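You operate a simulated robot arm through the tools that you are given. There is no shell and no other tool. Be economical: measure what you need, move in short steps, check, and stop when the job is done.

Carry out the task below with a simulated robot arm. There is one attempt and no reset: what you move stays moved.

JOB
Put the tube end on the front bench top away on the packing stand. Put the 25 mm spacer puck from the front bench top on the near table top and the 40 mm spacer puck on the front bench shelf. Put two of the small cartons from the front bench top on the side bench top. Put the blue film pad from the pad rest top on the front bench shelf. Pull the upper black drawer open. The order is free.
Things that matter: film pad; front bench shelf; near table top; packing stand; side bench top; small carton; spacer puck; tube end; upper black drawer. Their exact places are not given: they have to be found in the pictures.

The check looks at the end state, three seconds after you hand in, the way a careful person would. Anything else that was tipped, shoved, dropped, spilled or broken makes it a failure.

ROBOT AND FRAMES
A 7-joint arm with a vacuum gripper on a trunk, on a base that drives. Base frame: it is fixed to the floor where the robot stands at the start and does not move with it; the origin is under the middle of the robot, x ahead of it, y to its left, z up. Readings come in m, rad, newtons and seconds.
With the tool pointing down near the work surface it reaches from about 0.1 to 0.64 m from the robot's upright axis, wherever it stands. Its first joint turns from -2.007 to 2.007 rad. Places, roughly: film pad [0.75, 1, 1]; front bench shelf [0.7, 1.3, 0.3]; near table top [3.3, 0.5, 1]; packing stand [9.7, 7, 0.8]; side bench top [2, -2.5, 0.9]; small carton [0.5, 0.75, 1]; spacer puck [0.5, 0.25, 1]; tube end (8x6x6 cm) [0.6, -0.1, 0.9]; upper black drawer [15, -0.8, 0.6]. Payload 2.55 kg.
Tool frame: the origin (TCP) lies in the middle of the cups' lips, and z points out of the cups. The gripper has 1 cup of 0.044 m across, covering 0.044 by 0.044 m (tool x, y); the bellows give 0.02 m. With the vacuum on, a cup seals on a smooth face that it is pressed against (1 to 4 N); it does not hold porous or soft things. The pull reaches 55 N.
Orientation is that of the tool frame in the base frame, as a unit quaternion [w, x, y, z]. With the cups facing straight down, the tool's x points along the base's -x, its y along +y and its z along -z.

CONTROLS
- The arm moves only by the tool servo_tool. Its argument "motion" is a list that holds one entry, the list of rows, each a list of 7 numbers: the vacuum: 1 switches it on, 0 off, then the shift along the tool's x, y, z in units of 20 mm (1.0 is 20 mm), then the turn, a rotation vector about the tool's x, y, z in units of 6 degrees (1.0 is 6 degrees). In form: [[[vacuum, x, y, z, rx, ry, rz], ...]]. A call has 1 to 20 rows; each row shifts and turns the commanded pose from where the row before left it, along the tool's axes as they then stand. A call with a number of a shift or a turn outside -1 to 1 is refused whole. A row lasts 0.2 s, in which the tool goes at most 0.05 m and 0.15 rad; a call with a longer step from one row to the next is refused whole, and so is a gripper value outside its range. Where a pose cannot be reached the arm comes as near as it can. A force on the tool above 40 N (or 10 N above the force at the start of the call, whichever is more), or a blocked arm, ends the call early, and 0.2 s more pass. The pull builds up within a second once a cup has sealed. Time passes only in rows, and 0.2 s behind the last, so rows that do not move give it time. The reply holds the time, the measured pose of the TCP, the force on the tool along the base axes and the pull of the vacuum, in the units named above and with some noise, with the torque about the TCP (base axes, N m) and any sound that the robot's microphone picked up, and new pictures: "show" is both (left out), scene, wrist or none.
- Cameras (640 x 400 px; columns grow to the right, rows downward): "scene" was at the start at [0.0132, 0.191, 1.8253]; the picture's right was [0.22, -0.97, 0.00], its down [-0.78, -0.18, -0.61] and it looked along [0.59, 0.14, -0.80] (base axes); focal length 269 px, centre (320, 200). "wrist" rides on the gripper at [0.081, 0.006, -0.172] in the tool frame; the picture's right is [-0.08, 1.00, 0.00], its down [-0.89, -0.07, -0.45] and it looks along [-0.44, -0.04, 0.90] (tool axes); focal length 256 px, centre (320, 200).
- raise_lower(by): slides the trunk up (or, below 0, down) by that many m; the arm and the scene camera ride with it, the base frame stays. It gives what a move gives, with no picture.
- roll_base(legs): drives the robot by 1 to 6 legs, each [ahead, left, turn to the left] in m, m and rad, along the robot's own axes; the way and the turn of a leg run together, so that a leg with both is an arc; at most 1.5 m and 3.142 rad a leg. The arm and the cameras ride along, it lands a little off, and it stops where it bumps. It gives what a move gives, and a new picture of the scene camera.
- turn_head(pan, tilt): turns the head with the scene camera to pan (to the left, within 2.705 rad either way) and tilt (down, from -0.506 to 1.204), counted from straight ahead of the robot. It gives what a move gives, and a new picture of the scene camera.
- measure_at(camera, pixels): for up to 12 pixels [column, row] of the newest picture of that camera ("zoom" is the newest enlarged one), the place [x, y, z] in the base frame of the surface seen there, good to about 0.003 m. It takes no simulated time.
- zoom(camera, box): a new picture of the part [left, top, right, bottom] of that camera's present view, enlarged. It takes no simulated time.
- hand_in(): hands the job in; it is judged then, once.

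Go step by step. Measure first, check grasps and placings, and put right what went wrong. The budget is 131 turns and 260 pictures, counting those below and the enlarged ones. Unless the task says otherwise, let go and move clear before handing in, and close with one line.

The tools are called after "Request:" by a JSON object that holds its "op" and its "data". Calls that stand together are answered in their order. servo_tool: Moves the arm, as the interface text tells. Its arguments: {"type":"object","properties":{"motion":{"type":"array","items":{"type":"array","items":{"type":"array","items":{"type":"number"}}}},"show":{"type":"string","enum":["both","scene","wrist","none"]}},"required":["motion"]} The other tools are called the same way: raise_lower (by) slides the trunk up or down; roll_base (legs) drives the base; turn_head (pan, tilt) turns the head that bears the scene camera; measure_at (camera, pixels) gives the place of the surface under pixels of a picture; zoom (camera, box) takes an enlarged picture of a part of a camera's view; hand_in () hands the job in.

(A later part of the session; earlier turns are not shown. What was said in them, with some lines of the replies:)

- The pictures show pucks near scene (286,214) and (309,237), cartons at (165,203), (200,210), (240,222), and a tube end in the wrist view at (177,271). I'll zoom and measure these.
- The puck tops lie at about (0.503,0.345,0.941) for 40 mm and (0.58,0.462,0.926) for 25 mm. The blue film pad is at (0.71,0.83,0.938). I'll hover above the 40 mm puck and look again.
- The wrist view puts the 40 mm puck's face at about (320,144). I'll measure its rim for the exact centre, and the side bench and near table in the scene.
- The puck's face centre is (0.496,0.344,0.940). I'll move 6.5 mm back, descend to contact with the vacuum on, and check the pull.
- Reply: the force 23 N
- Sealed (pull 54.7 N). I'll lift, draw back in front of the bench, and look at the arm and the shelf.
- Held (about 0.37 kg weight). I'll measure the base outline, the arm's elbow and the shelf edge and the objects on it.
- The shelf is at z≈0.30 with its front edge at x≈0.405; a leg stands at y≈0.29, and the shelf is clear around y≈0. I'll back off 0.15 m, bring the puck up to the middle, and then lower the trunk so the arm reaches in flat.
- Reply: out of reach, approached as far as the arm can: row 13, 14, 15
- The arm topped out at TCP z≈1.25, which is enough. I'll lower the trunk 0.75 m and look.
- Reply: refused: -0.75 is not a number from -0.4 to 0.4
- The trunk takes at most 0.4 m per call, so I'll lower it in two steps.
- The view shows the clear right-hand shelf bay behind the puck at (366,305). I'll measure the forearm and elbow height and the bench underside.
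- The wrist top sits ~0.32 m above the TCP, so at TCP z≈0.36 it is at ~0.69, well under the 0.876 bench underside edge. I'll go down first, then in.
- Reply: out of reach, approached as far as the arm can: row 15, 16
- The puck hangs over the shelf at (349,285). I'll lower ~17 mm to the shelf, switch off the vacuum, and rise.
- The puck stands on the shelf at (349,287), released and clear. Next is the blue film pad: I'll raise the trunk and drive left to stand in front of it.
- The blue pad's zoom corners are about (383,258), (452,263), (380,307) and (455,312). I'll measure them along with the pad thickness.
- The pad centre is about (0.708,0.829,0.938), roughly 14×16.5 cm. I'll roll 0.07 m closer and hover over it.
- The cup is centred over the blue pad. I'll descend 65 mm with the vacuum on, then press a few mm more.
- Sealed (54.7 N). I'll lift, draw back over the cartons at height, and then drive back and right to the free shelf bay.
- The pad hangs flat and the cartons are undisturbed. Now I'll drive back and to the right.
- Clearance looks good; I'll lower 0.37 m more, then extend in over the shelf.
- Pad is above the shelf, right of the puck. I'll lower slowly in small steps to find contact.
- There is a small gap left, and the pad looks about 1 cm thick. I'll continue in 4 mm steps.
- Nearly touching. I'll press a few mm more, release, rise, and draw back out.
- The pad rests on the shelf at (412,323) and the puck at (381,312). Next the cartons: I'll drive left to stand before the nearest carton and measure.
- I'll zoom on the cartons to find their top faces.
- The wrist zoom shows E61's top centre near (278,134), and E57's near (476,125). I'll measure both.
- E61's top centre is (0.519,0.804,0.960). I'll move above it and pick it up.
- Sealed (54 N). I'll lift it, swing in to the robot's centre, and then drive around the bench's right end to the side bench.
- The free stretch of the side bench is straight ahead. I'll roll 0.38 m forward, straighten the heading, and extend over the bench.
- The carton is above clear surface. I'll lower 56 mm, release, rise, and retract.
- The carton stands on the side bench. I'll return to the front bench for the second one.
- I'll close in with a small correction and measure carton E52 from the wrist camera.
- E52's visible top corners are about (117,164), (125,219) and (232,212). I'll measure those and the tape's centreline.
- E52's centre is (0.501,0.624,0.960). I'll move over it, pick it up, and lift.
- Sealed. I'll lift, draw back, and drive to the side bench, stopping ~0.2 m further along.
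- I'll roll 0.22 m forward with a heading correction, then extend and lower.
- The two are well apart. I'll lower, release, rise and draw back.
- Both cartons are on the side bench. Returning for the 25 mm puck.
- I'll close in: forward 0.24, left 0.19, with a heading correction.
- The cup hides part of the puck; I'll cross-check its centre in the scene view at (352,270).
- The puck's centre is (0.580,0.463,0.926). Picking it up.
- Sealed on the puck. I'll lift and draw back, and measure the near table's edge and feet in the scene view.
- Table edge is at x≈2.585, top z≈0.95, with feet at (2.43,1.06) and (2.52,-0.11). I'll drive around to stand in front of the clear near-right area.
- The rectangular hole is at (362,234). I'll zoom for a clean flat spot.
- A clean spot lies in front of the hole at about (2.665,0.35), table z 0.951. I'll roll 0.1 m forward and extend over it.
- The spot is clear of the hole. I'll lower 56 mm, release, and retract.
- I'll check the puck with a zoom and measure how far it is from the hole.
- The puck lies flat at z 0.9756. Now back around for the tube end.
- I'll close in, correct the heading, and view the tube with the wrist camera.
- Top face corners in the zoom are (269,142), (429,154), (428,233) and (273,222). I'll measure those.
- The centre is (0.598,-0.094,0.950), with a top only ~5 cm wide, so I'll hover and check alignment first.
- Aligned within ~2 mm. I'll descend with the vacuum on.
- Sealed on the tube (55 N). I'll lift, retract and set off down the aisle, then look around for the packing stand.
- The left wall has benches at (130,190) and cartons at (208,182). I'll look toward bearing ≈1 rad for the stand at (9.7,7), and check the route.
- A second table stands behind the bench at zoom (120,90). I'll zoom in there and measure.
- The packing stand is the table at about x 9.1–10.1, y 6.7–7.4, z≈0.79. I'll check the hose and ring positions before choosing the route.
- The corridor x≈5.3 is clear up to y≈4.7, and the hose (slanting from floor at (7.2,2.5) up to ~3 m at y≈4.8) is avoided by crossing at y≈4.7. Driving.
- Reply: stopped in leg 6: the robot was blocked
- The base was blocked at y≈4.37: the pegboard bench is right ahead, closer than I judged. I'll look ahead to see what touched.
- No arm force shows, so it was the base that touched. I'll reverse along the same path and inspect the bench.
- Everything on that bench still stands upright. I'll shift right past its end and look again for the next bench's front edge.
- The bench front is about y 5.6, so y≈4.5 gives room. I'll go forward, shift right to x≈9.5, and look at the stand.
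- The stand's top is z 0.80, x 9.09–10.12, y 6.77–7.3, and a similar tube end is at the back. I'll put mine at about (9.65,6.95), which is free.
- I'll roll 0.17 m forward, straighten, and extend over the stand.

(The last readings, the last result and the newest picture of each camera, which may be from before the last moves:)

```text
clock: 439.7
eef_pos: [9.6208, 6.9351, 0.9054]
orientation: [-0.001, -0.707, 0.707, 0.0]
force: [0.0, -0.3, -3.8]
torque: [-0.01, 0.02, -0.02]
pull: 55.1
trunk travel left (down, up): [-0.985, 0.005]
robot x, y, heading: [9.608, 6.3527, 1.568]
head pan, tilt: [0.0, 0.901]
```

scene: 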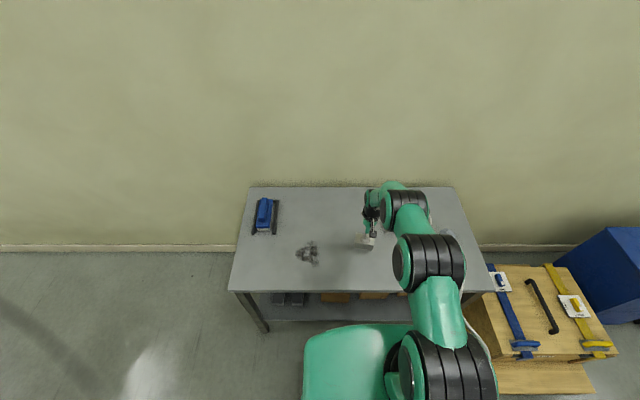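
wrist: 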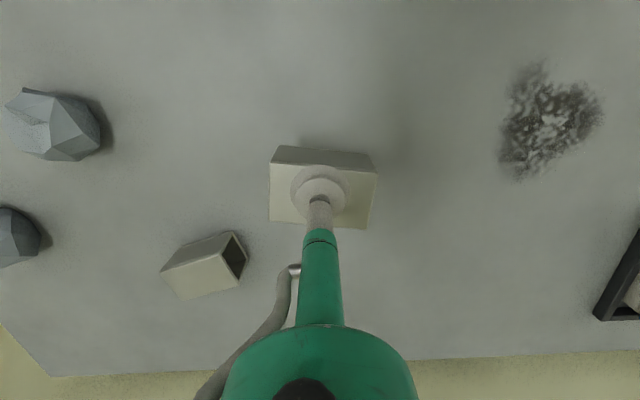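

Clear space below, with the other tube well to the side. I'll lower 56 mm, release, and retract.

Request:
{"op": "servo_tool", "data": {"motion": [[[1, 0, 0, 1, 0, 0, 0], [1, 0, 0, 1, 0, 0, 0], [1, 0, 0, 0.5, 0, 0, 0], [1, 0, 0, 0.15, 0, 0, 0], [1, 0, 0, 0.1, 0, 0, 0], [0, 0, 0, 0, 0, 0, 0], [0, 0, 0, 0, 0, 0, 0], [0, 0, 0, 0, 0, 0, 0], [0, 0, 0, 0, 0, 0, 0], [0, 0, 0, -0.5, 0, 0, 0], [0, 0, 0, -1, 0, 0, 0], [0, 0, 0, -1, 0, 0, 0], [0, 0, 0, -1, 0, 0, 0], [0, 1, 0, -1, 0, 0, 0], [0, 1, 0, -1, 0, 0, 0], [0, 1, 0, -1, 0, 0, 0], [0, 1, 0, -1, 0, 0, 0], [0, 1, 0, -1, 0, 0, 0], [0, 1, 0, -1, 0, 0, 0], [0, 1, 0, -1, 0, 0, 0]]], "show": "wrist"}}

Request:
{"op": "roll_base", "data": {"legs": [[-0.5, 0, 0]]}}

Request:
{"op": "zoom", "data": {"camera": "scene", "box": [220, 120, 460, 270]}}

```text
clock: 443.9
eef_pos: [9.6225, 6.7932, 1.0582]
orientation: [0.0, 0.707, -0.707, 0.0]
force: [0.1, -0.4, -0.2]
torque: [0.01, -0.03, 0.0]
pull: 0.0
trunk travel left (down, up): [-0.985, 0.005]
robot x, y, heading: [9.6108, 6.3527, 1.574]
head pan, tilt: [0.0, 0.901]
```

wrist: 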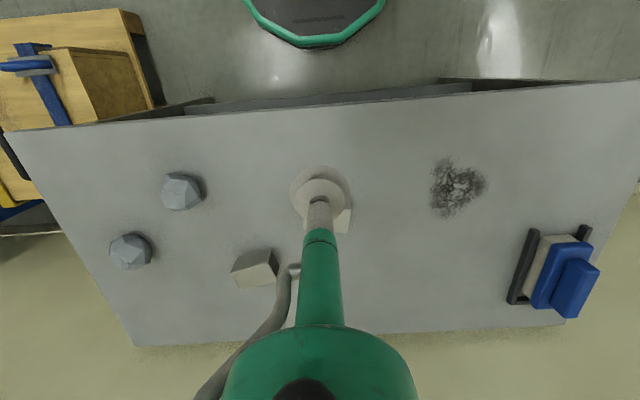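

```text
clock: 446.9
eef_pos: [9.6211, 6.2871, 1.0574]
orientation: [0.001, 0.709, -0.705, 0.0]
force: [-0.1, 0.0, 0.3]
torque: [0.02, 0.02, 0.0]
pull: 0.1
trunk travel left (down, up): [-0.985, 0.005]
robot x, y, heading: [9.6108, 5.8404, 1.577]
head pan, tilt: [0.0, 0.901]
```

scene: 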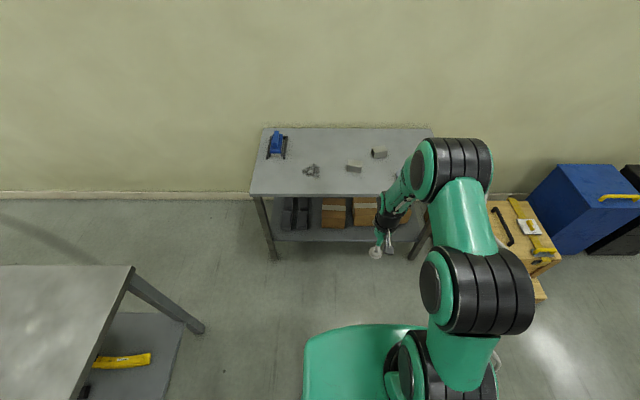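

```text
2.67 times, centred on (340, 195) of scene
```

zoom: 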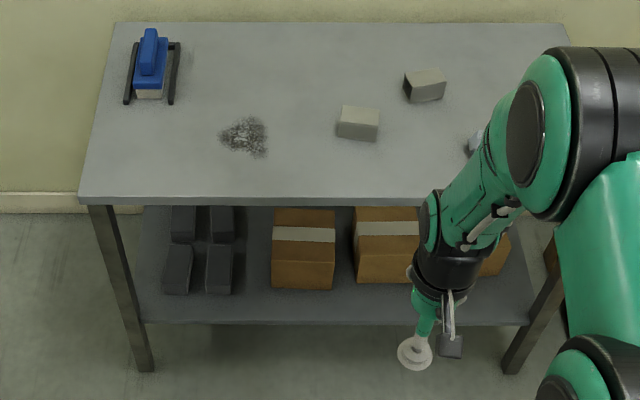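

The tube end is standing on the stand. Next is the drawer at about (15,-0.8,0.6); I'll back off, turn to face +x, and survey the route.

Request:
{"op": "roll_base", "data": {"legs": [[-1.1, 0, 0], [0, 0, -1.577]]}}

Request:
{"op": "turn_head", "data": {"pan": -0.45, "tilt": 0.25}}

Request:
{"op": "measure_at", "data": {"camera": "scene", "pixels": [[200, 250], [300, 250], [400, 250], [500, 250], [350, 200], [450, 200], [250, 200], [150, 200], [350, 300], [450, 300], [550, 220], [320, 160]]}}

```text
clock: 456.2
eef_pos: [10.0628, 4.7729, 1.0587]
orientation: [-0.001, -0.025, 1.0, -0.001]
force: [0.6, -0.7, 0.0]
torque: [0.0, 0.02, 0.03]
pull: 0.2
trunk travel left (down, up): [-0.985, 0.005]
robot x, y, heading: [9.6217, 4.7651, 0.053]
head pan, tilt: [0.0, 0.901]
```

scene: 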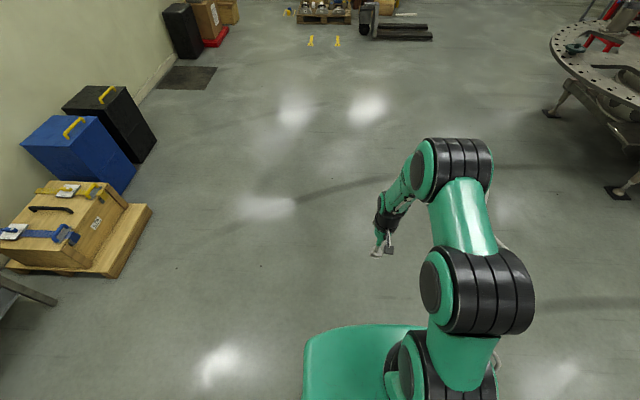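

```text
clock: 457.2
eef_pos: [10.0632, 4.7733, 1.0586]
orientation: [-0.001, -0.025, 1.0, 0.0]
force: [0.4, 0.3, 0.4]
torque: [-0.01, 0.0, 0.02]
pull: 0.0
trunk travel left (down, up): [-0.985, 0.005]
robot x, y, heading: [9.6203, 4.7675, 0.053]
head pan, tilt: [-0.45, 0.25]
```

scene: 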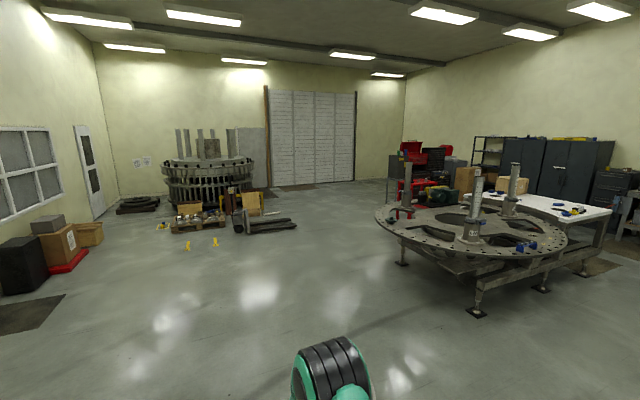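

```text
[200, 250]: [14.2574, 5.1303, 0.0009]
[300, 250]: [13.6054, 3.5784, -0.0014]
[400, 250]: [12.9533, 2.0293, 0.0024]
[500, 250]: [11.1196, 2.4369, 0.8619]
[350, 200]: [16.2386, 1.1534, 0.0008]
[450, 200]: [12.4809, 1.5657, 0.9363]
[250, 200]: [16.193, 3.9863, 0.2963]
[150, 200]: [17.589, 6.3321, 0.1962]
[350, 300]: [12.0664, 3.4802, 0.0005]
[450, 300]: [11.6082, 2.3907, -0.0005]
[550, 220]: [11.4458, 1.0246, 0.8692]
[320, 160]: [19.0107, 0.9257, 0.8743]
```

A black and red chest group stands near (430,160). I'll measure there, then drive to about (13.3,4) for a better view.

Request:
{"op": "measure_at", "data": {"camera": "scene", "pixels": [[410, 160], [435, 158], [465, 165], [490, 155], [525, 165], [570, 170], [615, 185], [445, 150], [430, 190], [400, 180]]}}

Request:
{"op": "roll_base", "data": {"legs": [[1.3, 0, -0.053], [1.2, 0, 0], [1.2, 0, 0]]}}

Request:
{"op": "turn_head", "data": {"pan": -1.1, "tilt": 0.35}}

```text
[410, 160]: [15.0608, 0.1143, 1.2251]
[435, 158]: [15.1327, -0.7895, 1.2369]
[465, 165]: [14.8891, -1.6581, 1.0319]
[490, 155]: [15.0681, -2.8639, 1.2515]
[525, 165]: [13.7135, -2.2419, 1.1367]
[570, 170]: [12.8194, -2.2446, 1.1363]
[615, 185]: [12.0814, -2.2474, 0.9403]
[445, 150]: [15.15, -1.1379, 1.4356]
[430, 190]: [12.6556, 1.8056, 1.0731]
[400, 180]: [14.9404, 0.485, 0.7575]
```

```text
clock: 475.2
eef_pos: [13.778, 4.7072, 1.058]
orientation: [0.0, 0.018, 1.0, 0.0]
force: [0.4, -0.4, 0.0]
torque: [-0.03, 0.01, -0.03]
pull: 0.0
trunk travel left (down, up): [-0.985, 0.005]
robot x, y, heading: [13.3349, 4.7352, -0.036]
head pan, tilt: [-0.45, 0.25]
```

scene: 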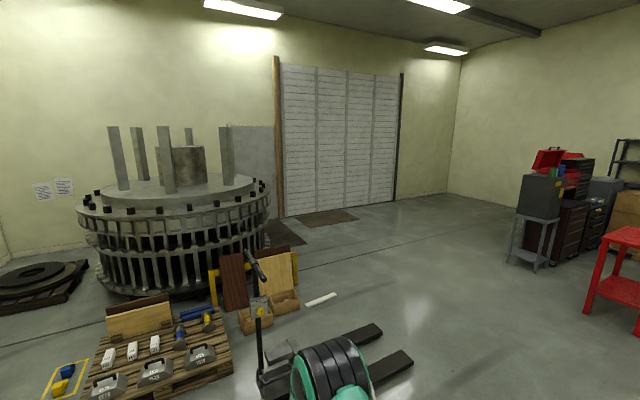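

```text
clock: 476.2
eef_pos: [13.7776, 4.7061, 1.0583]
orientation: [-0.001, 0.018, 1.0, 0.0]
force: [0.7, 0.5, 0.2]
torque: [0.01, -0.05, 0.0]
pull: 0.1
trunk travel left (down, up): [-0.985, 0.005]
robot x, y, heading: [13.337, 4.7342, -0.04]
head pan, tilt: [-1.1, 0.351]
```

scene: 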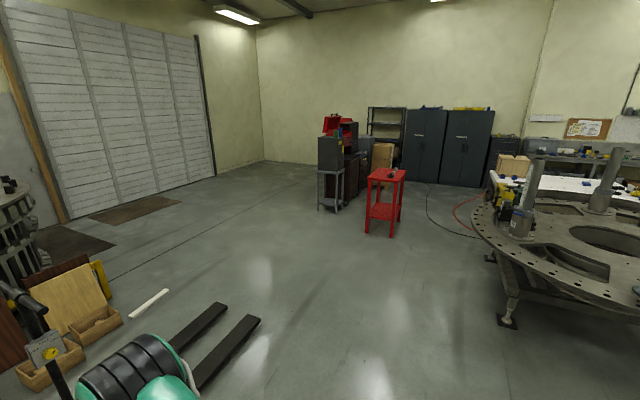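

The tool chests are at (340,165), behind a red stand. I'll zoom in to find the black drawers.

Request:
{"op": "zoom", "data": {"camera": "scene", "box": [290, 90, 450, 250]}}

Request:
{"op": "measure_at", "data": {"camera": "scene", "pixels": [[330, 155], [352, 150], [355, 178], [383, 178], [384, 235], [333, 208], [380, 160], [365, 150], [250, 320], [215, 305], [505, 320], [495, 255]]}}

```text
2.50 times, centred on (370, 170) of scene
```

zoom: 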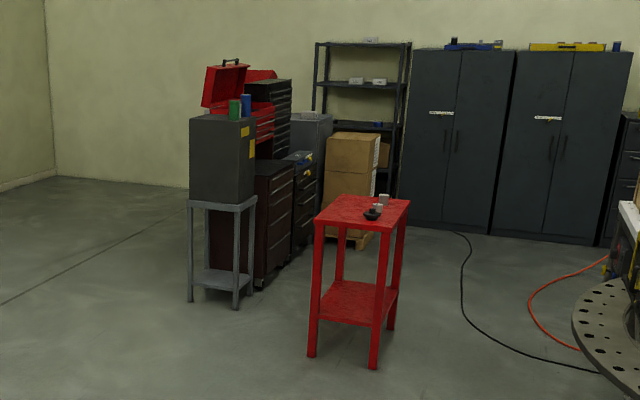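

```text
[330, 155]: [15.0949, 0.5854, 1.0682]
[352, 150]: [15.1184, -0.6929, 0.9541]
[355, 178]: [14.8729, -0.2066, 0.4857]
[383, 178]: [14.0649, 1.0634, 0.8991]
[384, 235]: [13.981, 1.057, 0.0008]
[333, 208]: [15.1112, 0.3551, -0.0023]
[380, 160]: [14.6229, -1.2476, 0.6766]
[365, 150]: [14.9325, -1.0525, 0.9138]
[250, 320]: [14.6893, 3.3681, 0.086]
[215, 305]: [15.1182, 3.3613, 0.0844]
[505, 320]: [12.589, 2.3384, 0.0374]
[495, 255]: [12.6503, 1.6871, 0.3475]
```

The chests face −x, with the target near (14.9,-0.8). I'll turn to face −y and go down the gap x≈13.3 between the ring and the red stand, in stages.

Request:
{"op": "roll_base", "data": {"legs": [[0, 0, -1.533], [1.4, 0, 0], [1.2, 0, 0]]}}

Request:
{"op": "turn_head", "data": {"pan": 0.3, "tilt": 0.45}}

```text
clock: 492.7
eef_pos: [13.3686, 1.6716, 1.0592]
orientation: [-0.001, 0.708, 0.706, 0.0]
force: [0.3, 0.5, -0.7]
torque: [0.01, 0.02, 0.03]
pull: 0.1
trunk travel left (down, up): [-0.985, 0.005]
robot x, y, heading: [13.3822, 2.1099, -1.567]
head pan, tilt: [-1.1, 0.351]
```

scene: 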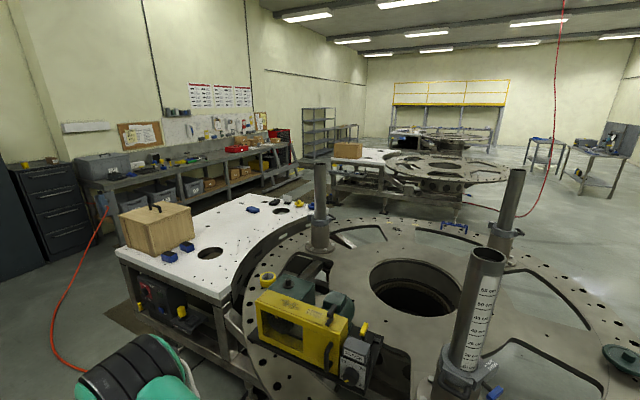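

```text
clock: 494.2
eef_pos: [13.3681, 1.67, 1.0582]
orientation: [0.0, 0.707, 0.707, 0.001]
force: [0.5, 0.0, 0.0]
torque: [0.0, 0.01, 0.0]
pull: 0.0
trunk travel left (down, up): [-0.985, 0.005]
robot x, y, heading: [13.3822, 2.1114, -1.566]
head pan, tilt: [0.3, 0.45]
```

scene: 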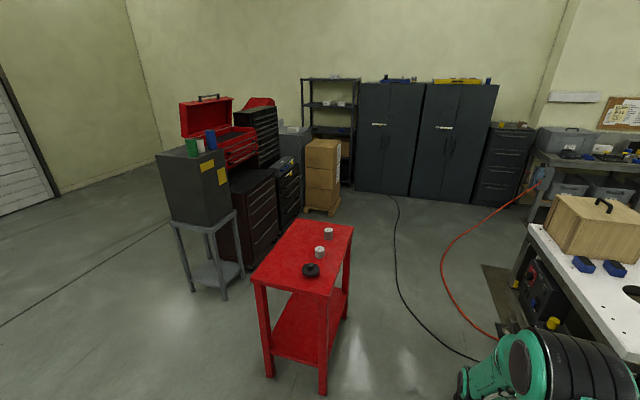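

I'll zoom on the cabinets and measure the red stand's extents, cable and gap.

Request:
{"op": "zoom", "data": {"camera": "scene", "box": [150, 80, 350, 280]}}

Request:
{"op": "measure_at", "data": {"camera": "scene", "pixels": [[322, 392], [350, 235], [270, 378], [400, 280], [470, 355], [530, 240], [495, 330], [390, 220], [285, 190], [262, 210], [320, 210], [300, 150]]}}

```text
2.00 times, centred on (250, 180) of scene
```

zoom: 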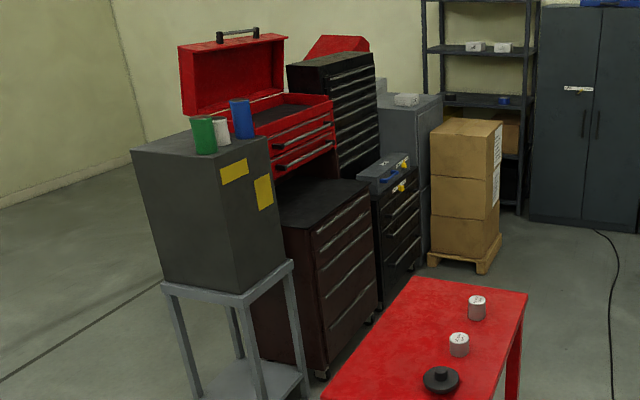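

```text
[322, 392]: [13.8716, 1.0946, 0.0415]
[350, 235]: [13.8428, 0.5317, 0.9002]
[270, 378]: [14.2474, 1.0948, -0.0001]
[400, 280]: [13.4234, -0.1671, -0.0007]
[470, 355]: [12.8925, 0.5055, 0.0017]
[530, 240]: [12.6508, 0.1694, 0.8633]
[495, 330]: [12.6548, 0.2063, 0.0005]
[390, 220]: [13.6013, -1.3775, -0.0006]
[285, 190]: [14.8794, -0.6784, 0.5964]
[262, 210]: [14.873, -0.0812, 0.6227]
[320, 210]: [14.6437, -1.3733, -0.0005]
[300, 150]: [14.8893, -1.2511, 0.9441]
```

The black drawer cabinet front is x≈14.88 at y≈-0.68, next to a brown one at y≈-0.1. The cable is flat on the floor. I'll drive down to y≈-0.75 and turn to face it.

Request:
{"op": "roll_base", "data": {"legs": [[1.4, -0.05, 0], [1.45, 0, 0], [0, 0, 1.567]]}}

Request:
{"op": "turn_head", "data": {"pan": 0.0, "tilt": 0.6}}

Request:
{"op": "zoom", "data": {"camera": "scene", "box": [160, 80, 480, 280]}}

```text
clock: 512.0
eef_pos: [13.6677, -0.8484, 1.0592]
orientation: [0.0, 0.043, 0.999, 0.0]
force: [0.2, 0.0, 0.1]
torque: [0.02, 0.01, 0.03]
pull: 0.1
trunk travel left (down, up): [-0.985, 0.005]
robot x, y, heading: [13.2289, -0.7945, -0.09]
head pan, tilt: [0.3, 0.45]
```

scene: 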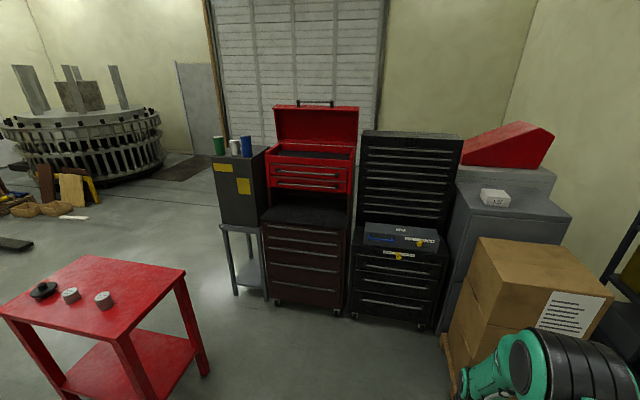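

```text
clock: 512.8
eef_pos: [13.6665, -0.848, 1.0582]
orientation: [-0.001, 0.043, 0.999, 0.0]
force: [-0.7, -1.0, 0.9]
torque: [0.02, -0.03, -0.03]
pull: 0.1
trunk travel left (down, up): [-0.985, 0.005]
robot x, y, heading: [13.2328, -0.7976, -0.087]
head pan, tilt: [0.0, 0.6]
```

scene: 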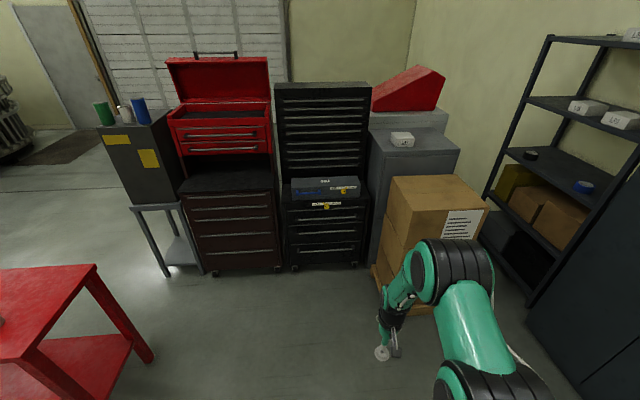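

```text
2.00 times, centred on (320, 180) of scene
```

zoom: 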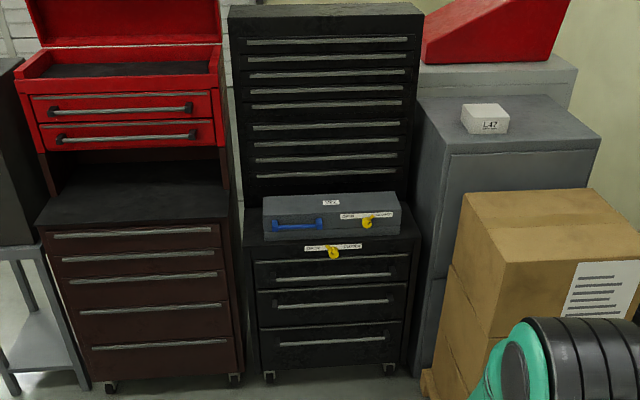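

A yellow latch sits above the black drawers at zoom (333,252), with a label. I'll come closer and read it.

Request:
{"op": "roll_base", "data": {"legs": [[0.45, 0.08, 0.088]]}}

Request:
{"op": "turn_head", "data": {"pan": 0.05, "tilt": 0.8}}

Request:
{"op": "zoom", "data": {"camera": "scene", "box": [240, 120, 400, 220]}}

```text
clock: 515.5
eef_pos: [14.1033, -0.7479, 1.0581]
orientation: [0.0, -0.001, 1.0, -0.001]
force: [0.7, 0.1, 0.6]
torque: [-0.03, 0.02, -0.01]
pull: 0.0
trunk travel left (down, up): [-0.985, 0.005]
robot x, y, heading: [13.6586, -0.7351, 0.009]
head pan, tilt: [0.0, 0.6]
```

scene: 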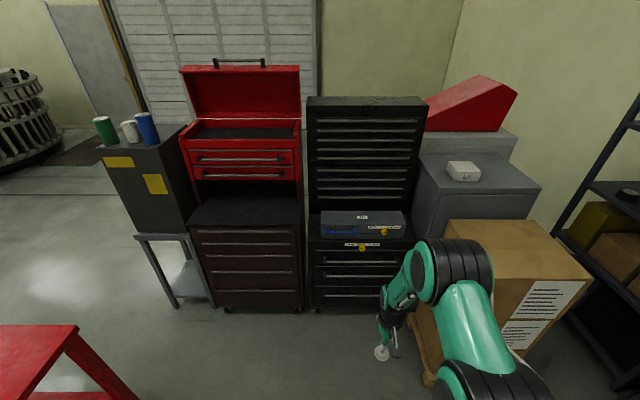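

```text
clock: 516.2
eef_pos: [14.1038, -0.7483, 1.0588]
orientation: [-0.001, -0.002, 1.0, -0.001]
force: [0.5, 0.2, -0.1]
torque: [0.0, 0.0, 0.0]
pull: 0.0
trunk travel left (down, up): [-0.985, 0.005]
robot x, y, heading: [13.6601, -0.7374, 0.002]
head pan, tilt: [0.051, 0.799]
```

scene: 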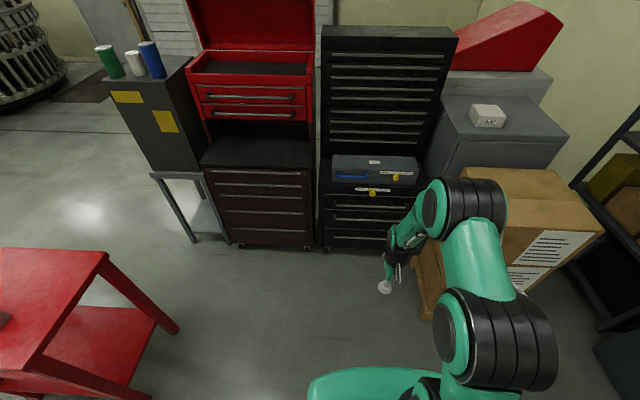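

```text
4.00 times, centred on (320, 170) of scene
```

zoom: 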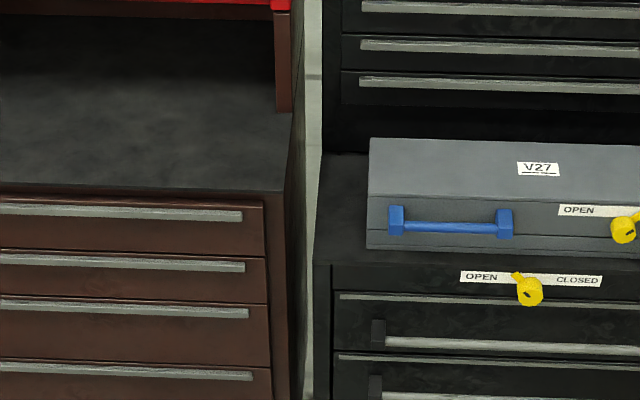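

The latch pointer at zoom (515,275) points toward OPEN, so the cabinet seems unlocked. I'll lower the trunk to eye level to see the drawer fronts, and measure.

Request:
{"op": "raise_lower", "data": {"by": -0.4}}

Request:
{"op": "turn_head", "data": {"pan": 0.05, "tilt": 0.5}}

Request:
{"op": "zoom", "data": {"camera": "scene", "box": [280, 130, 440, 280]}}

```text
clock: 520.1
eef_pos: [14.1028, -0.7472, 0.6585]
orientation: [0.0, -0.001, 1.0, 0.0]
force: [0.0, 0.1, -0.4]
torque: [0.02, -0.01, 0.01]
pull: 0.0
trunk travel left (down, up): [-0.585, 0.405]
robot x, y, heading: [13.665, -0.73, -0.001]
head pan, tilt: [0.051, 0.799]
```

```text
clock: 520.9
eef_pos: [14.1049, -0.7479, 0.658]
orientation: [-0.001, -0.001, 1.0, 0.0]
force: [-0.1, 0.9, 0.4]
torque: [-0.01, -0.03, 0.0]
pull: 0.1
trunk travel left (down, up): [-0.585, 0.405]
robot x, y, heading: [13.6637, -0.7393, 0.003]
head pan, tilt: [0.051, 0.499]
```

scene: 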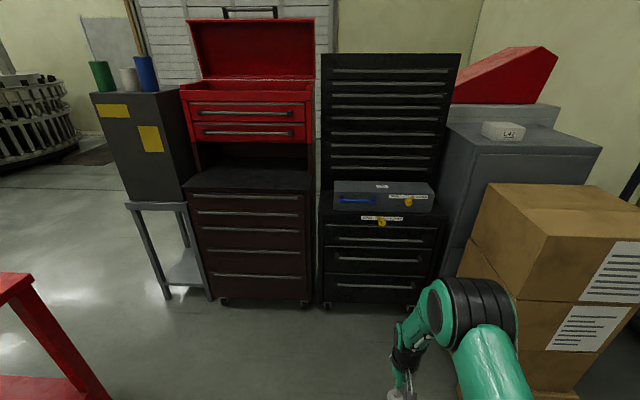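

```text
2.67 times, centred on (360, 205) of scene
```

zoom: 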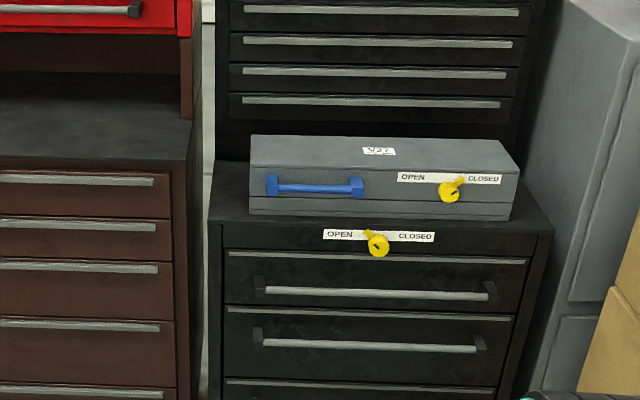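

The cabinet's pointer is to OPEN (the box on top reads CLOSED and isn't concerned). I'll measure the upper drawer's face, handle and edges.

Request:
{"op": "measure_at", "data": {"camera": "zoom", "pixels": [[370, 256], [370, 264], [370, 275], [370, 283], [370, 294], [370, 304], [370, 312], [260, 270], [500, 290], [240, 290], [515, 285], [378, 245]]}}

Request:
{"op": "measure_at", "data": {"camera": "scene", "pixels": [[380, 192], [500, 270], [480, 230], [470, 330], [330, 290], [560, 250], [540, 345]]}}

Request:
{"op": "zoom", "data": {"camera": "scene", "box": [315, 210, 445, 290]}}

```text
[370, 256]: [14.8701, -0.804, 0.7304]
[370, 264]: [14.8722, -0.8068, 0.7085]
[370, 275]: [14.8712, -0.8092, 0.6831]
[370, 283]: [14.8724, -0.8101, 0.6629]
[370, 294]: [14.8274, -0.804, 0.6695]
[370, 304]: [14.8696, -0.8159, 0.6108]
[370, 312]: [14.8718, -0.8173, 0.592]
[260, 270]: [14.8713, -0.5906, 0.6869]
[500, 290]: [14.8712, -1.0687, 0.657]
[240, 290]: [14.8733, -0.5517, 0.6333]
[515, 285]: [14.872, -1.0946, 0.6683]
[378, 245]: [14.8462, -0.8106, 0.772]
```

```text
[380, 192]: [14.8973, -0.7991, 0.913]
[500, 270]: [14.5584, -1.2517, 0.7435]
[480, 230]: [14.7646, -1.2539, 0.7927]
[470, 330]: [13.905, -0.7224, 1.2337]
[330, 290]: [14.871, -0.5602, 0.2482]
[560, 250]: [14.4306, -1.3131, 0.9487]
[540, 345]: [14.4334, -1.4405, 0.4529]
```

```text
4.92 times, centred on (380, 250) of scene
```

zoom: 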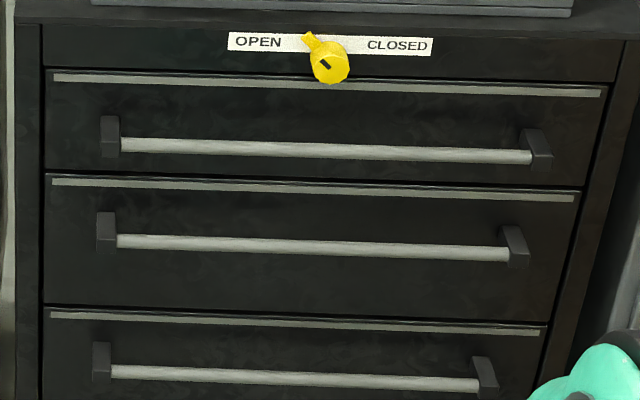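

I'll measure the bar's top and bottom and the clear strip below it more precisely.

Request:
{"op": "measure_at", "data": {"camera": "zoom", "pixels": [[250, 143], [250, 148], [250, 155], [250, 162], [250, 172], [250, 178], [250, 110], [250, 90], [250, 83], [108, 152], [108, 122], [200, 165]]}}

```text
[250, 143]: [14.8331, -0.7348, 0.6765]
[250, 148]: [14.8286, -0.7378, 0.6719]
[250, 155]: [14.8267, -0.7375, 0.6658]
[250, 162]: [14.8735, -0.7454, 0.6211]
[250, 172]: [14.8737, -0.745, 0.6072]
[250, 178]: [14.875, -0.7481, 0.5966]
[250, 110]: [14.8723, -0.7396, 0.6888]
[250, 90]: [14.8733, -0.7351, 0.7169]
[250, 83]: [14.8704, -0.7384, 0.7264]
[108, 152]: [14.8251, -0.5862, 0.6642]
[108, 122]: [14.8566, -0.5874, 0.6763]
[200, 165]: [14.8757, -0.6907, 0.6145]
```

The bar spans z 0.663–0.678 and stands 47 mm proud; below it the face is clear from 0.603 to 0.662, so the cup fits at z≈0.631. I'll pitch the tool up to horizontal while extending forward in free space.

Request:
{"op": "servo_tool", "data": {"motion": [[[0, -1, 0, 0, 0, -1, 0], [0, -0.995, 0, 0.105, 0, -1, 0], [0, -0.978, 0, 0.208, 0, -1, 0], [0, -0.951, 0, 0.309, 0, -1, 0], [0, -0.914, 0, 0.407, 0, -1, 0], [0, -0.866, 0, 0.5, 0, -1, 0], [0, -0.809, 0, 0.588, 0, -1, 0], [0, -0.743, 0, 0.669, 0, -1, 0], [0, -0.669, 0, 0.743, 0, -1, 0], [0, -0.588, 0, 0.809, 0, -1, 0], [0, -0.5, 0, 0.866, 0, -1, 0], [0, -0.407, 0, 0.914, 0, -1, 0], [0, -0.309, 0, 0.951, 0, -1, 0], [0, -0.208, 0, 0.978, 0, -1, 0], [0, -0.105, 0, 0.995, 0, -1, 0], [0, 0, 0, 0, 0, 0, 0]]], "show": "both"}}

```text
clock: 524.3
eef_pos: [14.3959, -0.7518, 0.6568]
orientation: [0.707, -0.001, 0.707, 0.001]
force: [0.4, -0.1, 0.4]
torque: [0.02, 0.0, 0.01]
pull: 0.1
out of reach, approached as far as the arm can: row 6
trunk travel left (down, up): [-0.585, 0.405]
robot x, y, heading: [13.662, -0.7358, -0.0]
head pan, tilt: [0.051, 0.499]
```

scene: 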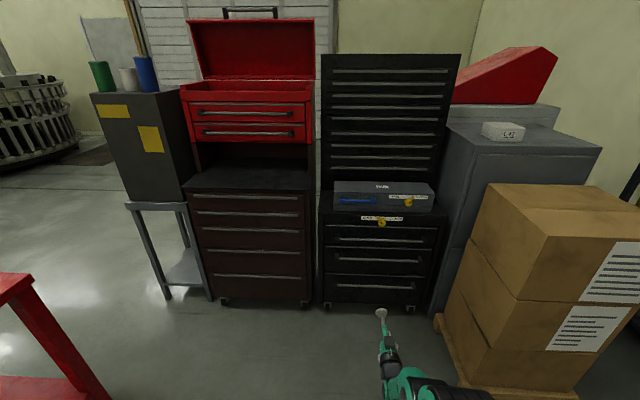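
wrist: 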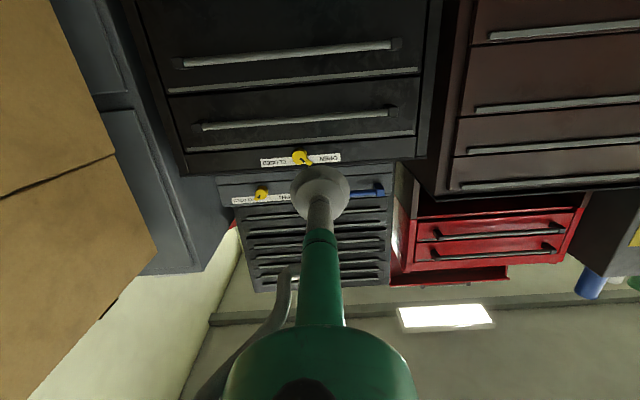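

The tool is horizontal and faces the cabinet. I'll set height 0.631 and y≈-0.80, then drive 0.38 m forward and re-check.

Request:
{"op": "servo_tool", "data": {"motion": [[[0, 0.65, -1, 0, 0, 0, 0], [0, 0.65, -1, 0, 0, 0, 0], [0, 0, -0.4, 0, 0, 0, 0], [0, 0, 0, 0, 0, 0, 0]]], "show": "none"}}

Request:
{"op": "roll_base", "data": {"legs": [[0.36, 0, 0]]}}

Request:
{"op": "turn_head", "data": {"pan": 0.1, "tilt": 0.8}}

Request:
{"op": "zoom", "data": {"camera": "scene", "box": [240, 120, 440, 245]}}

Request:
{"op": "servo_tool", "data": {"motion": [[[0, 0, 0, 0, 0, 0, 0]]], "show": "wrist"}}

```text
clock: 525.3
eef_pos: [14.3975, -0.802, 0.6305]
orientation: [0.706, -0.001, 0.708, 0.001]
force: [-0.2, 0.0, -0.9]
torque: [0.03, 0.0, -0.05]
pull: 0.0
trunk travel left (down, up): [-0.585, 0.405]
robot x, y, heading: [13.6612, -0.7346, -0.002]
head pan, tilt: [0.051, 0.499]
```

```text
clock: 527.6
eef_pos: [14.7654, -0.8071, 0.6298]
orientation: [0.706, 0.002, 0.708, -0.002]
force: [0.0, -1.3, -0.5]
torque: [-0.02, -0.02, -0.02]
pull: 0.1
trunk travel left (down, up): [-0.585, 0.405]
robot x, y, heading: [14.028, -0.7375, -0.005]
head pan, tilt: [0.051, 0.499]
```

scene: 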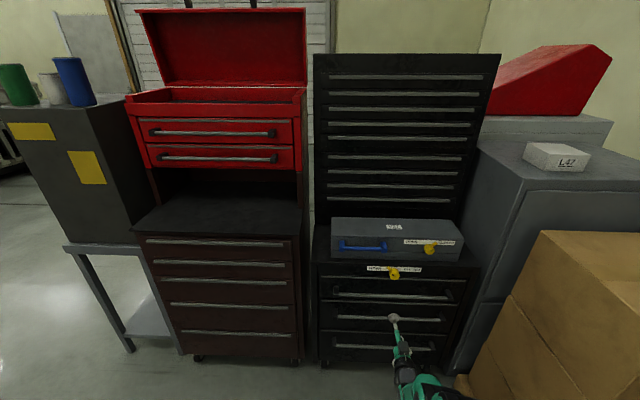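

```text
clock: 528.4
eef_pos: [14.765, -0.8077, 0.6305]
orientation: [0.706, 0.002, 0.708, -0.002]
force: [0.1, -0.5, 0.4]
torque: [0.01, 0.0, 0.03]
pull: 0.0
trunk travel left (down, up): [-0.585, 0.405]
robot x, y, heading: [14.0298, -0.7379, -0.006]
head pan, tilt: [0.099, 0.799]
```

scene: 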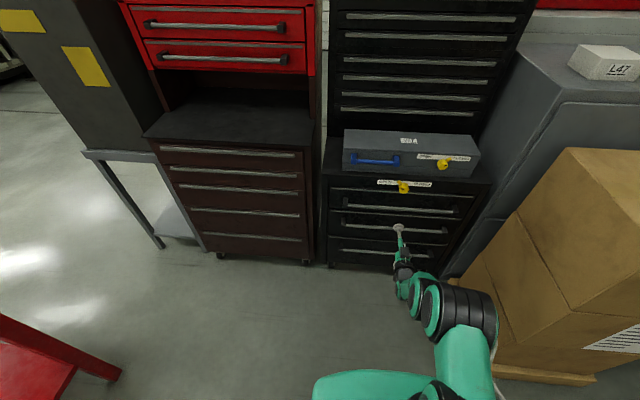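

```text
3.20 times, centred on (340, 182) of scene
```

zoom: 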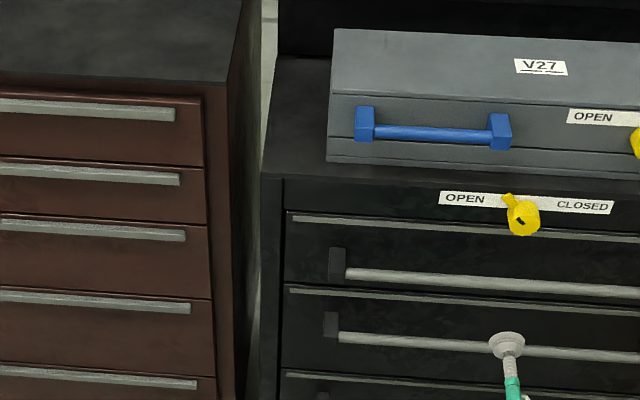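

```text
clock: 528.8
eef_pos: [14.7662, -0.8071, 0.6299]
orientation: [0.706, 0.002, 0.709, -0.002]
force: [0.4, -0.6, 0.3]
torque: [0.0, -0.02, 0.03]
pull: 0.0
trunk travel left (down, up): [-0.585, 0.405]
robot x, y, heading: [14.0288, -0.739, -0.002]
head pan, tilt: [0.099, 0.799]
```

wrist: 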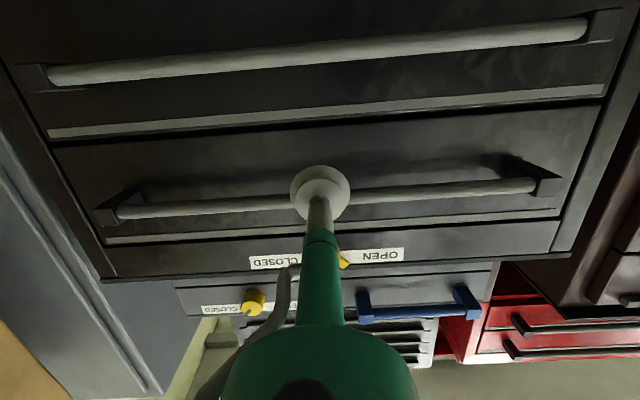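

I'll verify the bar and the drawer's lower edge from the wrist camera.

Request:
{"op": "measure_at", "data": {"camera": "wrist", "pixels": [[270, 138], [270, 150], [270, 165], [270, 185], [270, 196], [270, 202], [270, 208], [400, 130], [400, 150], [400, 186], [400, 192], [330, 150]]}}

```text
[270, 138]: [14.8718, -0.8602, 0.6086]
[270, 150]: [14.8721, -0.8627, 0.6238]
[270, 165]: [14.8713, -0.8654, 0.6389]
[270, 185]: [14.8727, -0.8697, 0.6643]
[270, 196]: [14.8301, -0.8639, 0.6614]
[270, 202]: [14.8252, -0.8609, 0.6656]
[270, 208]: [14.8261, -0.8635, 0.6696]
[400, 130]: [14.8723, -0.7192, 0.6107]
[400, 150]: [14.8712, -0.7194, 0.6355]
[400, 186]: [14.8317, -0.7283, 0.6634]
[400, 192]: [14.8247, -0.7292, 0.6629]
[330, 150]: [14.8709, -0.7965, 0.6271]
```

The bar's underside is z≈0.661 and the lower edge ≈0.603, so z=0.630 has ~8 mm clearance each side. I'll drive 0.06 m and press in gently with the vacuum on.

Request:
{"op": "roll_base", "data": {"legs": [[0.06, 0, 0]]}}

Request:
{"op": "servo_tool", "data": {"motion": [[[1, 0, 0, 0.5, 0, 0, 0], [1, 0, 0, 0.5, 0, 0, 0], [1, 0, 0, 0.5, 0, 0, 0], [1, 0, 0, 0, 0, 0, 0]]], "show": "wrist"}}

```text
clock: 529.8
eef_pos: [14.8254, -0.8073, 0.6291]
orientation: [0.706, 0.002, 0.708, -0.002]
force: [0.0, 0.8, -0.4]
torque: [-0.02, -0.01, -0.01]
pull: 0.0
trunk travel left (down, up): [-0.585, 0.405]
robot x, y, heading: [14.0914, -0.7356, -0.007]
head pan, tilt: [0.099, 0.799]
```

scene: 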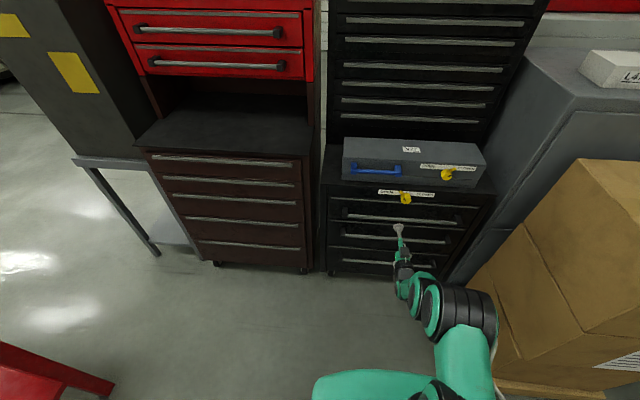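

```text
clock: 530.8
eef_pos: [14.8547, -0.8078, 0.6282]
orientation: [0.706, 0.001, 0.708, -0.001]
force: [0.6, 0.2, 0.6]
torque: [-0.01, 0.0, 0.02]
pull: 0.0
trunk travel left (down, up): [-0.585, 0.405]
robot x, y, heading: [14.0894, -0.7399, -0.006]
head pan, tilt: [0.099, 0.799]
```

wrist: 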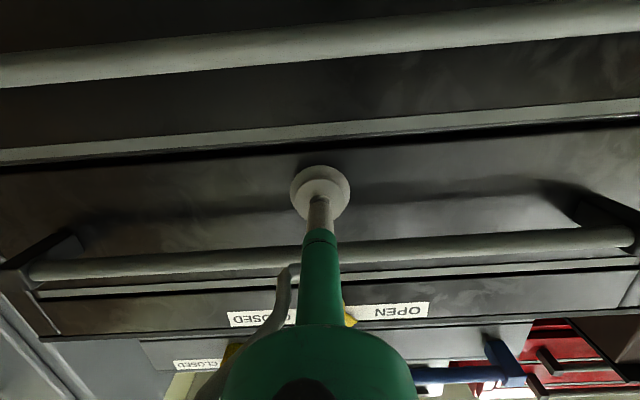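

Good alignment between the bar and the lower edge. I'll press on the last ~18 mm.

Request:
{"op": "servo_tool", "data": {"motion": [[[1, 0, 0, 0.4, 0, 0, 0], [1, 0, 0, 0.3, 0, 0, 0], [1, 0, 0, 0.15, 0, 0, 0], [1, 0, 0, 0.1, 0, 0, 0], [1, 0, 0, 0, 0, 0, 0], [1, 0, 0, 0, 0, 0, 0], [1, 0, 0, 0, 0, 0, 0], [1, 0, 0, 0, 0, 0, 0]]], "show": "none"}}

```text
clock: 532.6
eef_pos: [14.873, -0.8064, 0.6333]
orientation: [0.708, 0.002, 0.706, -0.002]
force: [-7.9, -0.7, 14.4]
torque: [-0.19, 0.27, 0.26]
pull: 55.1
trunk travel left (down, up): [-0.585, 0.405]
robot x, y, heading: [14.0913, -0.7362, -0.006]
head pan, tilt: [0.099, 0.799]
```

Sealed on the drawer face (55 N). I'll pull back gently with the arm and watch the force.

Request:
{"op": "servo_tool", "data": {"motion": [[[1, 0, 0, -0.3, 0, 0, 0], [1, 0, 0, -0.4, 0, 0, 0], [1, 0, 0, -0.5, 0, 0, 0], [1, 0, 0, -0.5, 0, 0, 0], [1, 0, 0, -0.5, 0, 0, 0], [1, 0, 0, -0.5, 0, 0, 0], [1, 0, 0, 0, 0, 0, 0]]], "show": "scene"}}

```text
clock: 534.2
eef_pos: [14.821, -0.8071, 0.6341]
orientation: [0.708, 0.002, 0.706, -0.003]
force: [1.0, -5.5, 17.1]
torque: [-0.02, 0.24, 0.2]
pull: 55.0
trunk travel left (down, up): [-0.585, 0.405]
robot x, y, heading: [14.0919, -0.7363, -0.008]
head pan, tilt: [0.099, 0.799]
```

scene: 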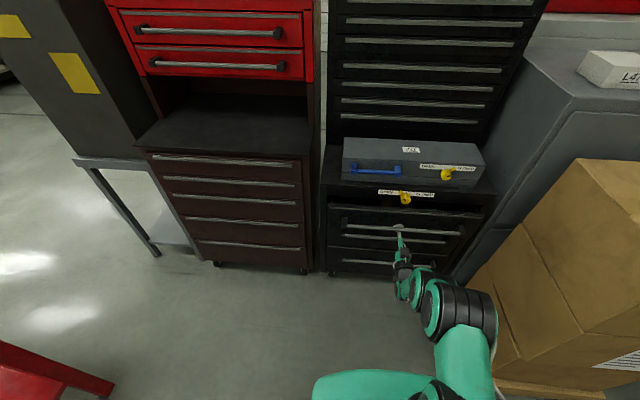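

The drawer is opening (the gap shows at (405,212)). I'll ease the vertical load and keep pulling with the arm, then check.

Request:
{"op": "servo_tool", "data": {"motion": [[[1, -0.25, 0, -0.5, 0, 0, 0], [1, 0, 0, -0.5, 0, 0, 0], [1, 0, 0, -0.5, 0, 0, 0], [1, 0, 0, -0.5, 0, 0, 0], [1, 0, 0, -0.5, 0, 0, 0], [1, 0, 0, -0.5, 0, 0, 0], [1, 0, 0, -0.5, 0, 0, 0], [1, 0, 0, -0.5, 0, 0, 0], [1, 0, 0, 0, 0, 0, 0]]], "show": "none"}}

Request:
{"op": "roll_base", "data": {"legs": [[-0.15, 0, 0]]}}

```text
clock: 536.2
eef_pos: [14.737, -0.8074, 0.6341]
orientation: [0.705, 0.002, 0.71, -0.002]
force: [-1.4, -1.4, -0.8]
torque: [-0.02, -0.26, 0.06]
pull: 55.1
trunk travel left (down, up): [-0.585, 0.405]
robot x, y, heading: [14.0898, -0.736, 0.0]
head pan, tilt: [0.099, 0.799]
```

```text
clock: 537.6
eef_pos: [14.5866, -0.8067, 0.6343]
orientation: [0.705, 0.002, 0.709, -0.003]
force: [2.0, 11.6, -9.6]
torque: [0.31, -0.16, 0.06]
pull: 54.6
trunk travel left (down, up): [-0.585, 0.405]
robot x, y, heading: [13.9384, -0.7352, -0.011]
head pan, tilt: [0.099, 0.799]
```

scene: 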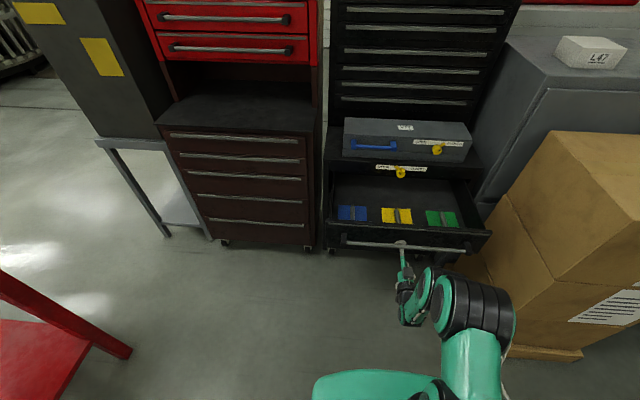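

The drawer is ~0.29 m open with its contents visible. I'll pull a little further with the arm in small steps, force-guarded, to find whether it has more travel.

Request:
{"op": "servo_tool", "data": {"motion": [[[1, 0, 0, -0.4, 0, 0, 0], [1, 0, 0, -0.4, 0, 0, 0], [1, 0, 0, -0.4, 0, 0, 0], [1, 0, 0, 0, 0, 0, 0]]], "show": "none"}}

```text
clock: 538.6
eef_pos: [14.5614, -0.8071, 0.6342]
orientation: [0.705, 0.002, 0.709, -0.002]
force: [1.4, -0.6, -2.5]
torque: [-0.35, -0.15, 0.07]
pull: 54.9
trunk travel left (down, up): [-0.585, 0.405]
robot x, y, heading: [13.9372, -0.7383, -0.01]
head pan, tilt: [0.099, 0.799]
```

It still slides freely (0.31 m). I'll take a few more guarded steps.

Request:
{"op": "servo_tool", "data": {"motion": [[[1, 0, 0, -0.4, 0, 0, 0], [1, 0, 0, -0.4, 0, 0, 0], [1, 0, 0, -0.4, 0, 0, 0], [1, 0, 0, -0.4, 0, 0, 0], [1, 0, 0, -0.4, 0, 0, 0], [1, 0, 0, -0.4, 0, 0, 0], [1, 0, 0, 0, 0, 0, 0]]], "show": "scene"}}

```text
clock: 539.7
eef_pos: [14.5398, -0.8073, 0.6434]
orientation: [0.714, -0.003, 0.7, -0.003]
force: [15.7, 0.1, -10.0]
torque: [-0.01, 0.25, -0.06]
pull: 55.1
trunk travel left (down, up): [-0.585, 0.405]
robot x, y, heading: [13.9351, -0.7365, -0.01]
head pan, tilt: [0.099, 0.799]
stopped in row 5: the force on the tool passed its limit at 53 N (the readings are from after the stop); the commanded pose is now the measured one
```

scene: 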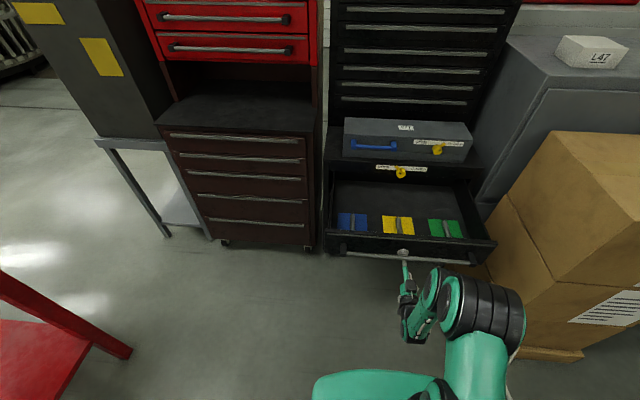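

The drawer reached its stop at about 0.32 m. I'll release, drop ~10 mm to clear the bar, and back out.

Request:
{"op": "servo_tool", "data": {"motion": [[[1, 0, 0, 0.2, 0, 0, 0], [0, 0, 0, 0, 0, 0, 0], [0, 0, 0, 0, 0, 0, 0], [0, 0, 0, 0, 0, 0, 0], [0, 0, 0, 0, 0, 0, 0], [0, 0.3, 0, -0.2, 0, 0, 0], [0, 0.3, 0, -0.2, 0, 0, 0], [0, 0, 0, -0.3, 0, 0, 0], [0, 0, 0, 0, 0, 0, 0]]], "show": "wrist"}}

```text
clock: 541.7
eef_pos: [14.5266, -0.8083, 0.6341]
orientation: [0.715, -0.001, 0.699, -0.004]
force: [-0.4, 0.3, -0.3]
torque: [-0.03, -0.02, 0.02]
pull: 0.1
trunk travel left (down, up): [-0.585, 0.405]
robot x, y, heading: [13.9362, -0.7295, -0.004]
head pan, tilt: [0.099, 0.799]
```

wrist: 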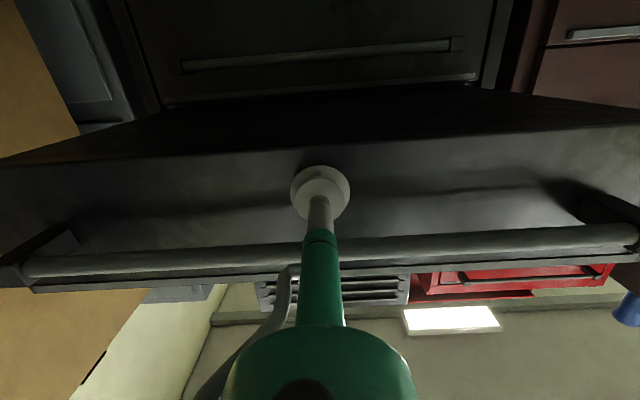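

Released with no contact force. I'll drive straight back and check the final drawer state.

Request:
{"op": "roll_base", "data": {"legs": [[-0.35, 0, 0]]}}

Request:
{"op": "turn_head", "data": {"pan": 0.1, "tilt": 0.6}}

Request:
{"op": "zoom", "data": {"camera": "scene", "box": [240, 100, 500, 300]}}

```text
clock: 543.9
eef_pos: [14.1867, -0.8003, 0.6346]
orientation: [0.715, -0.005, 0.699, 0.0]
force: [-0.9, -0.7, 0.6]
torque: [0.0, -0.03, -0.04]
pull: 0.1
trunk travel left (down, up): [-0.585, 0.405]
robot x, y, heading: [13.5967, -0.7347, -0.001]
head pan, tilt: [0.099, 0.799]
```

scene: 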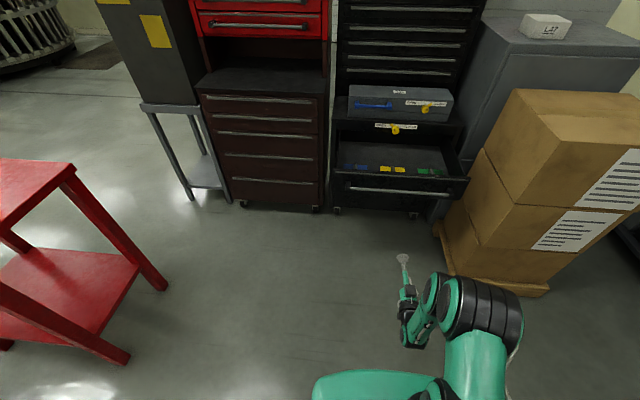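

```text
clock: 544.7
eef_pos: [14.1871, -0.8009, 0.6335]
orientation: [0.714, -0.004, 0.7, -0.001]
force: [1.4, 0.4, 0.4]
torque: [0.0, -0.02, -0.01]
pull: 0.0
trunk travel left (down, up): [-0.585, 0.405]
robot x, y, heading: [13.6013, -0.736, 0.0]
head pan, tilt: [0.099, 0.6]
```

scene: 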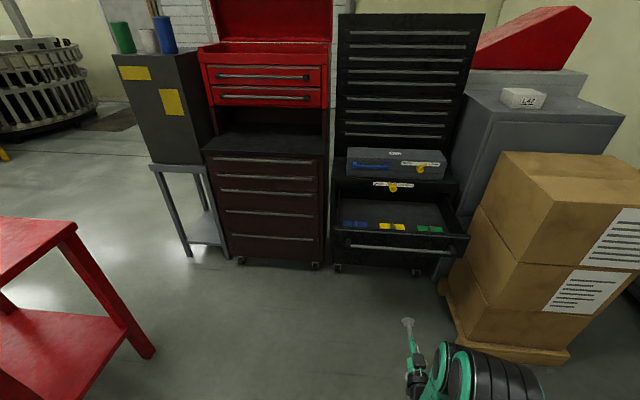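

```text
2.00 times, centred on (370, 200) of scene
```

zoom: 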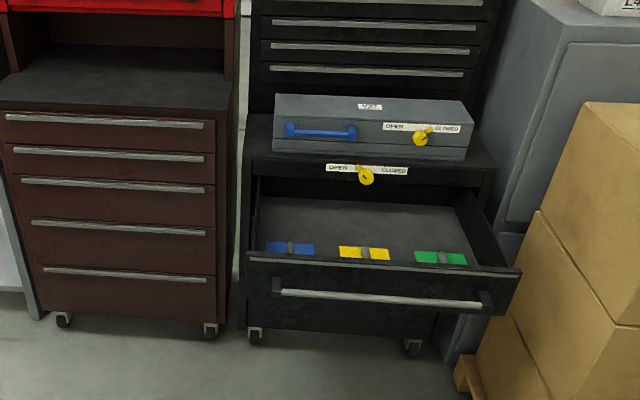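

The upper black drawer stands open and the tool is clear; every other placing was seen in its place. Handing in.

Request:
{"op": "hand_in", "data": {}}

```text
The job is handed in.
```

I put every item in its place, opened the upper black drawer about 0.32 m to its stop, and handed the job in. On the way to the packing stand the base bumped the control-panel bench at about (5.4, 4.6); everything on it was still upright when I looked afterwards.
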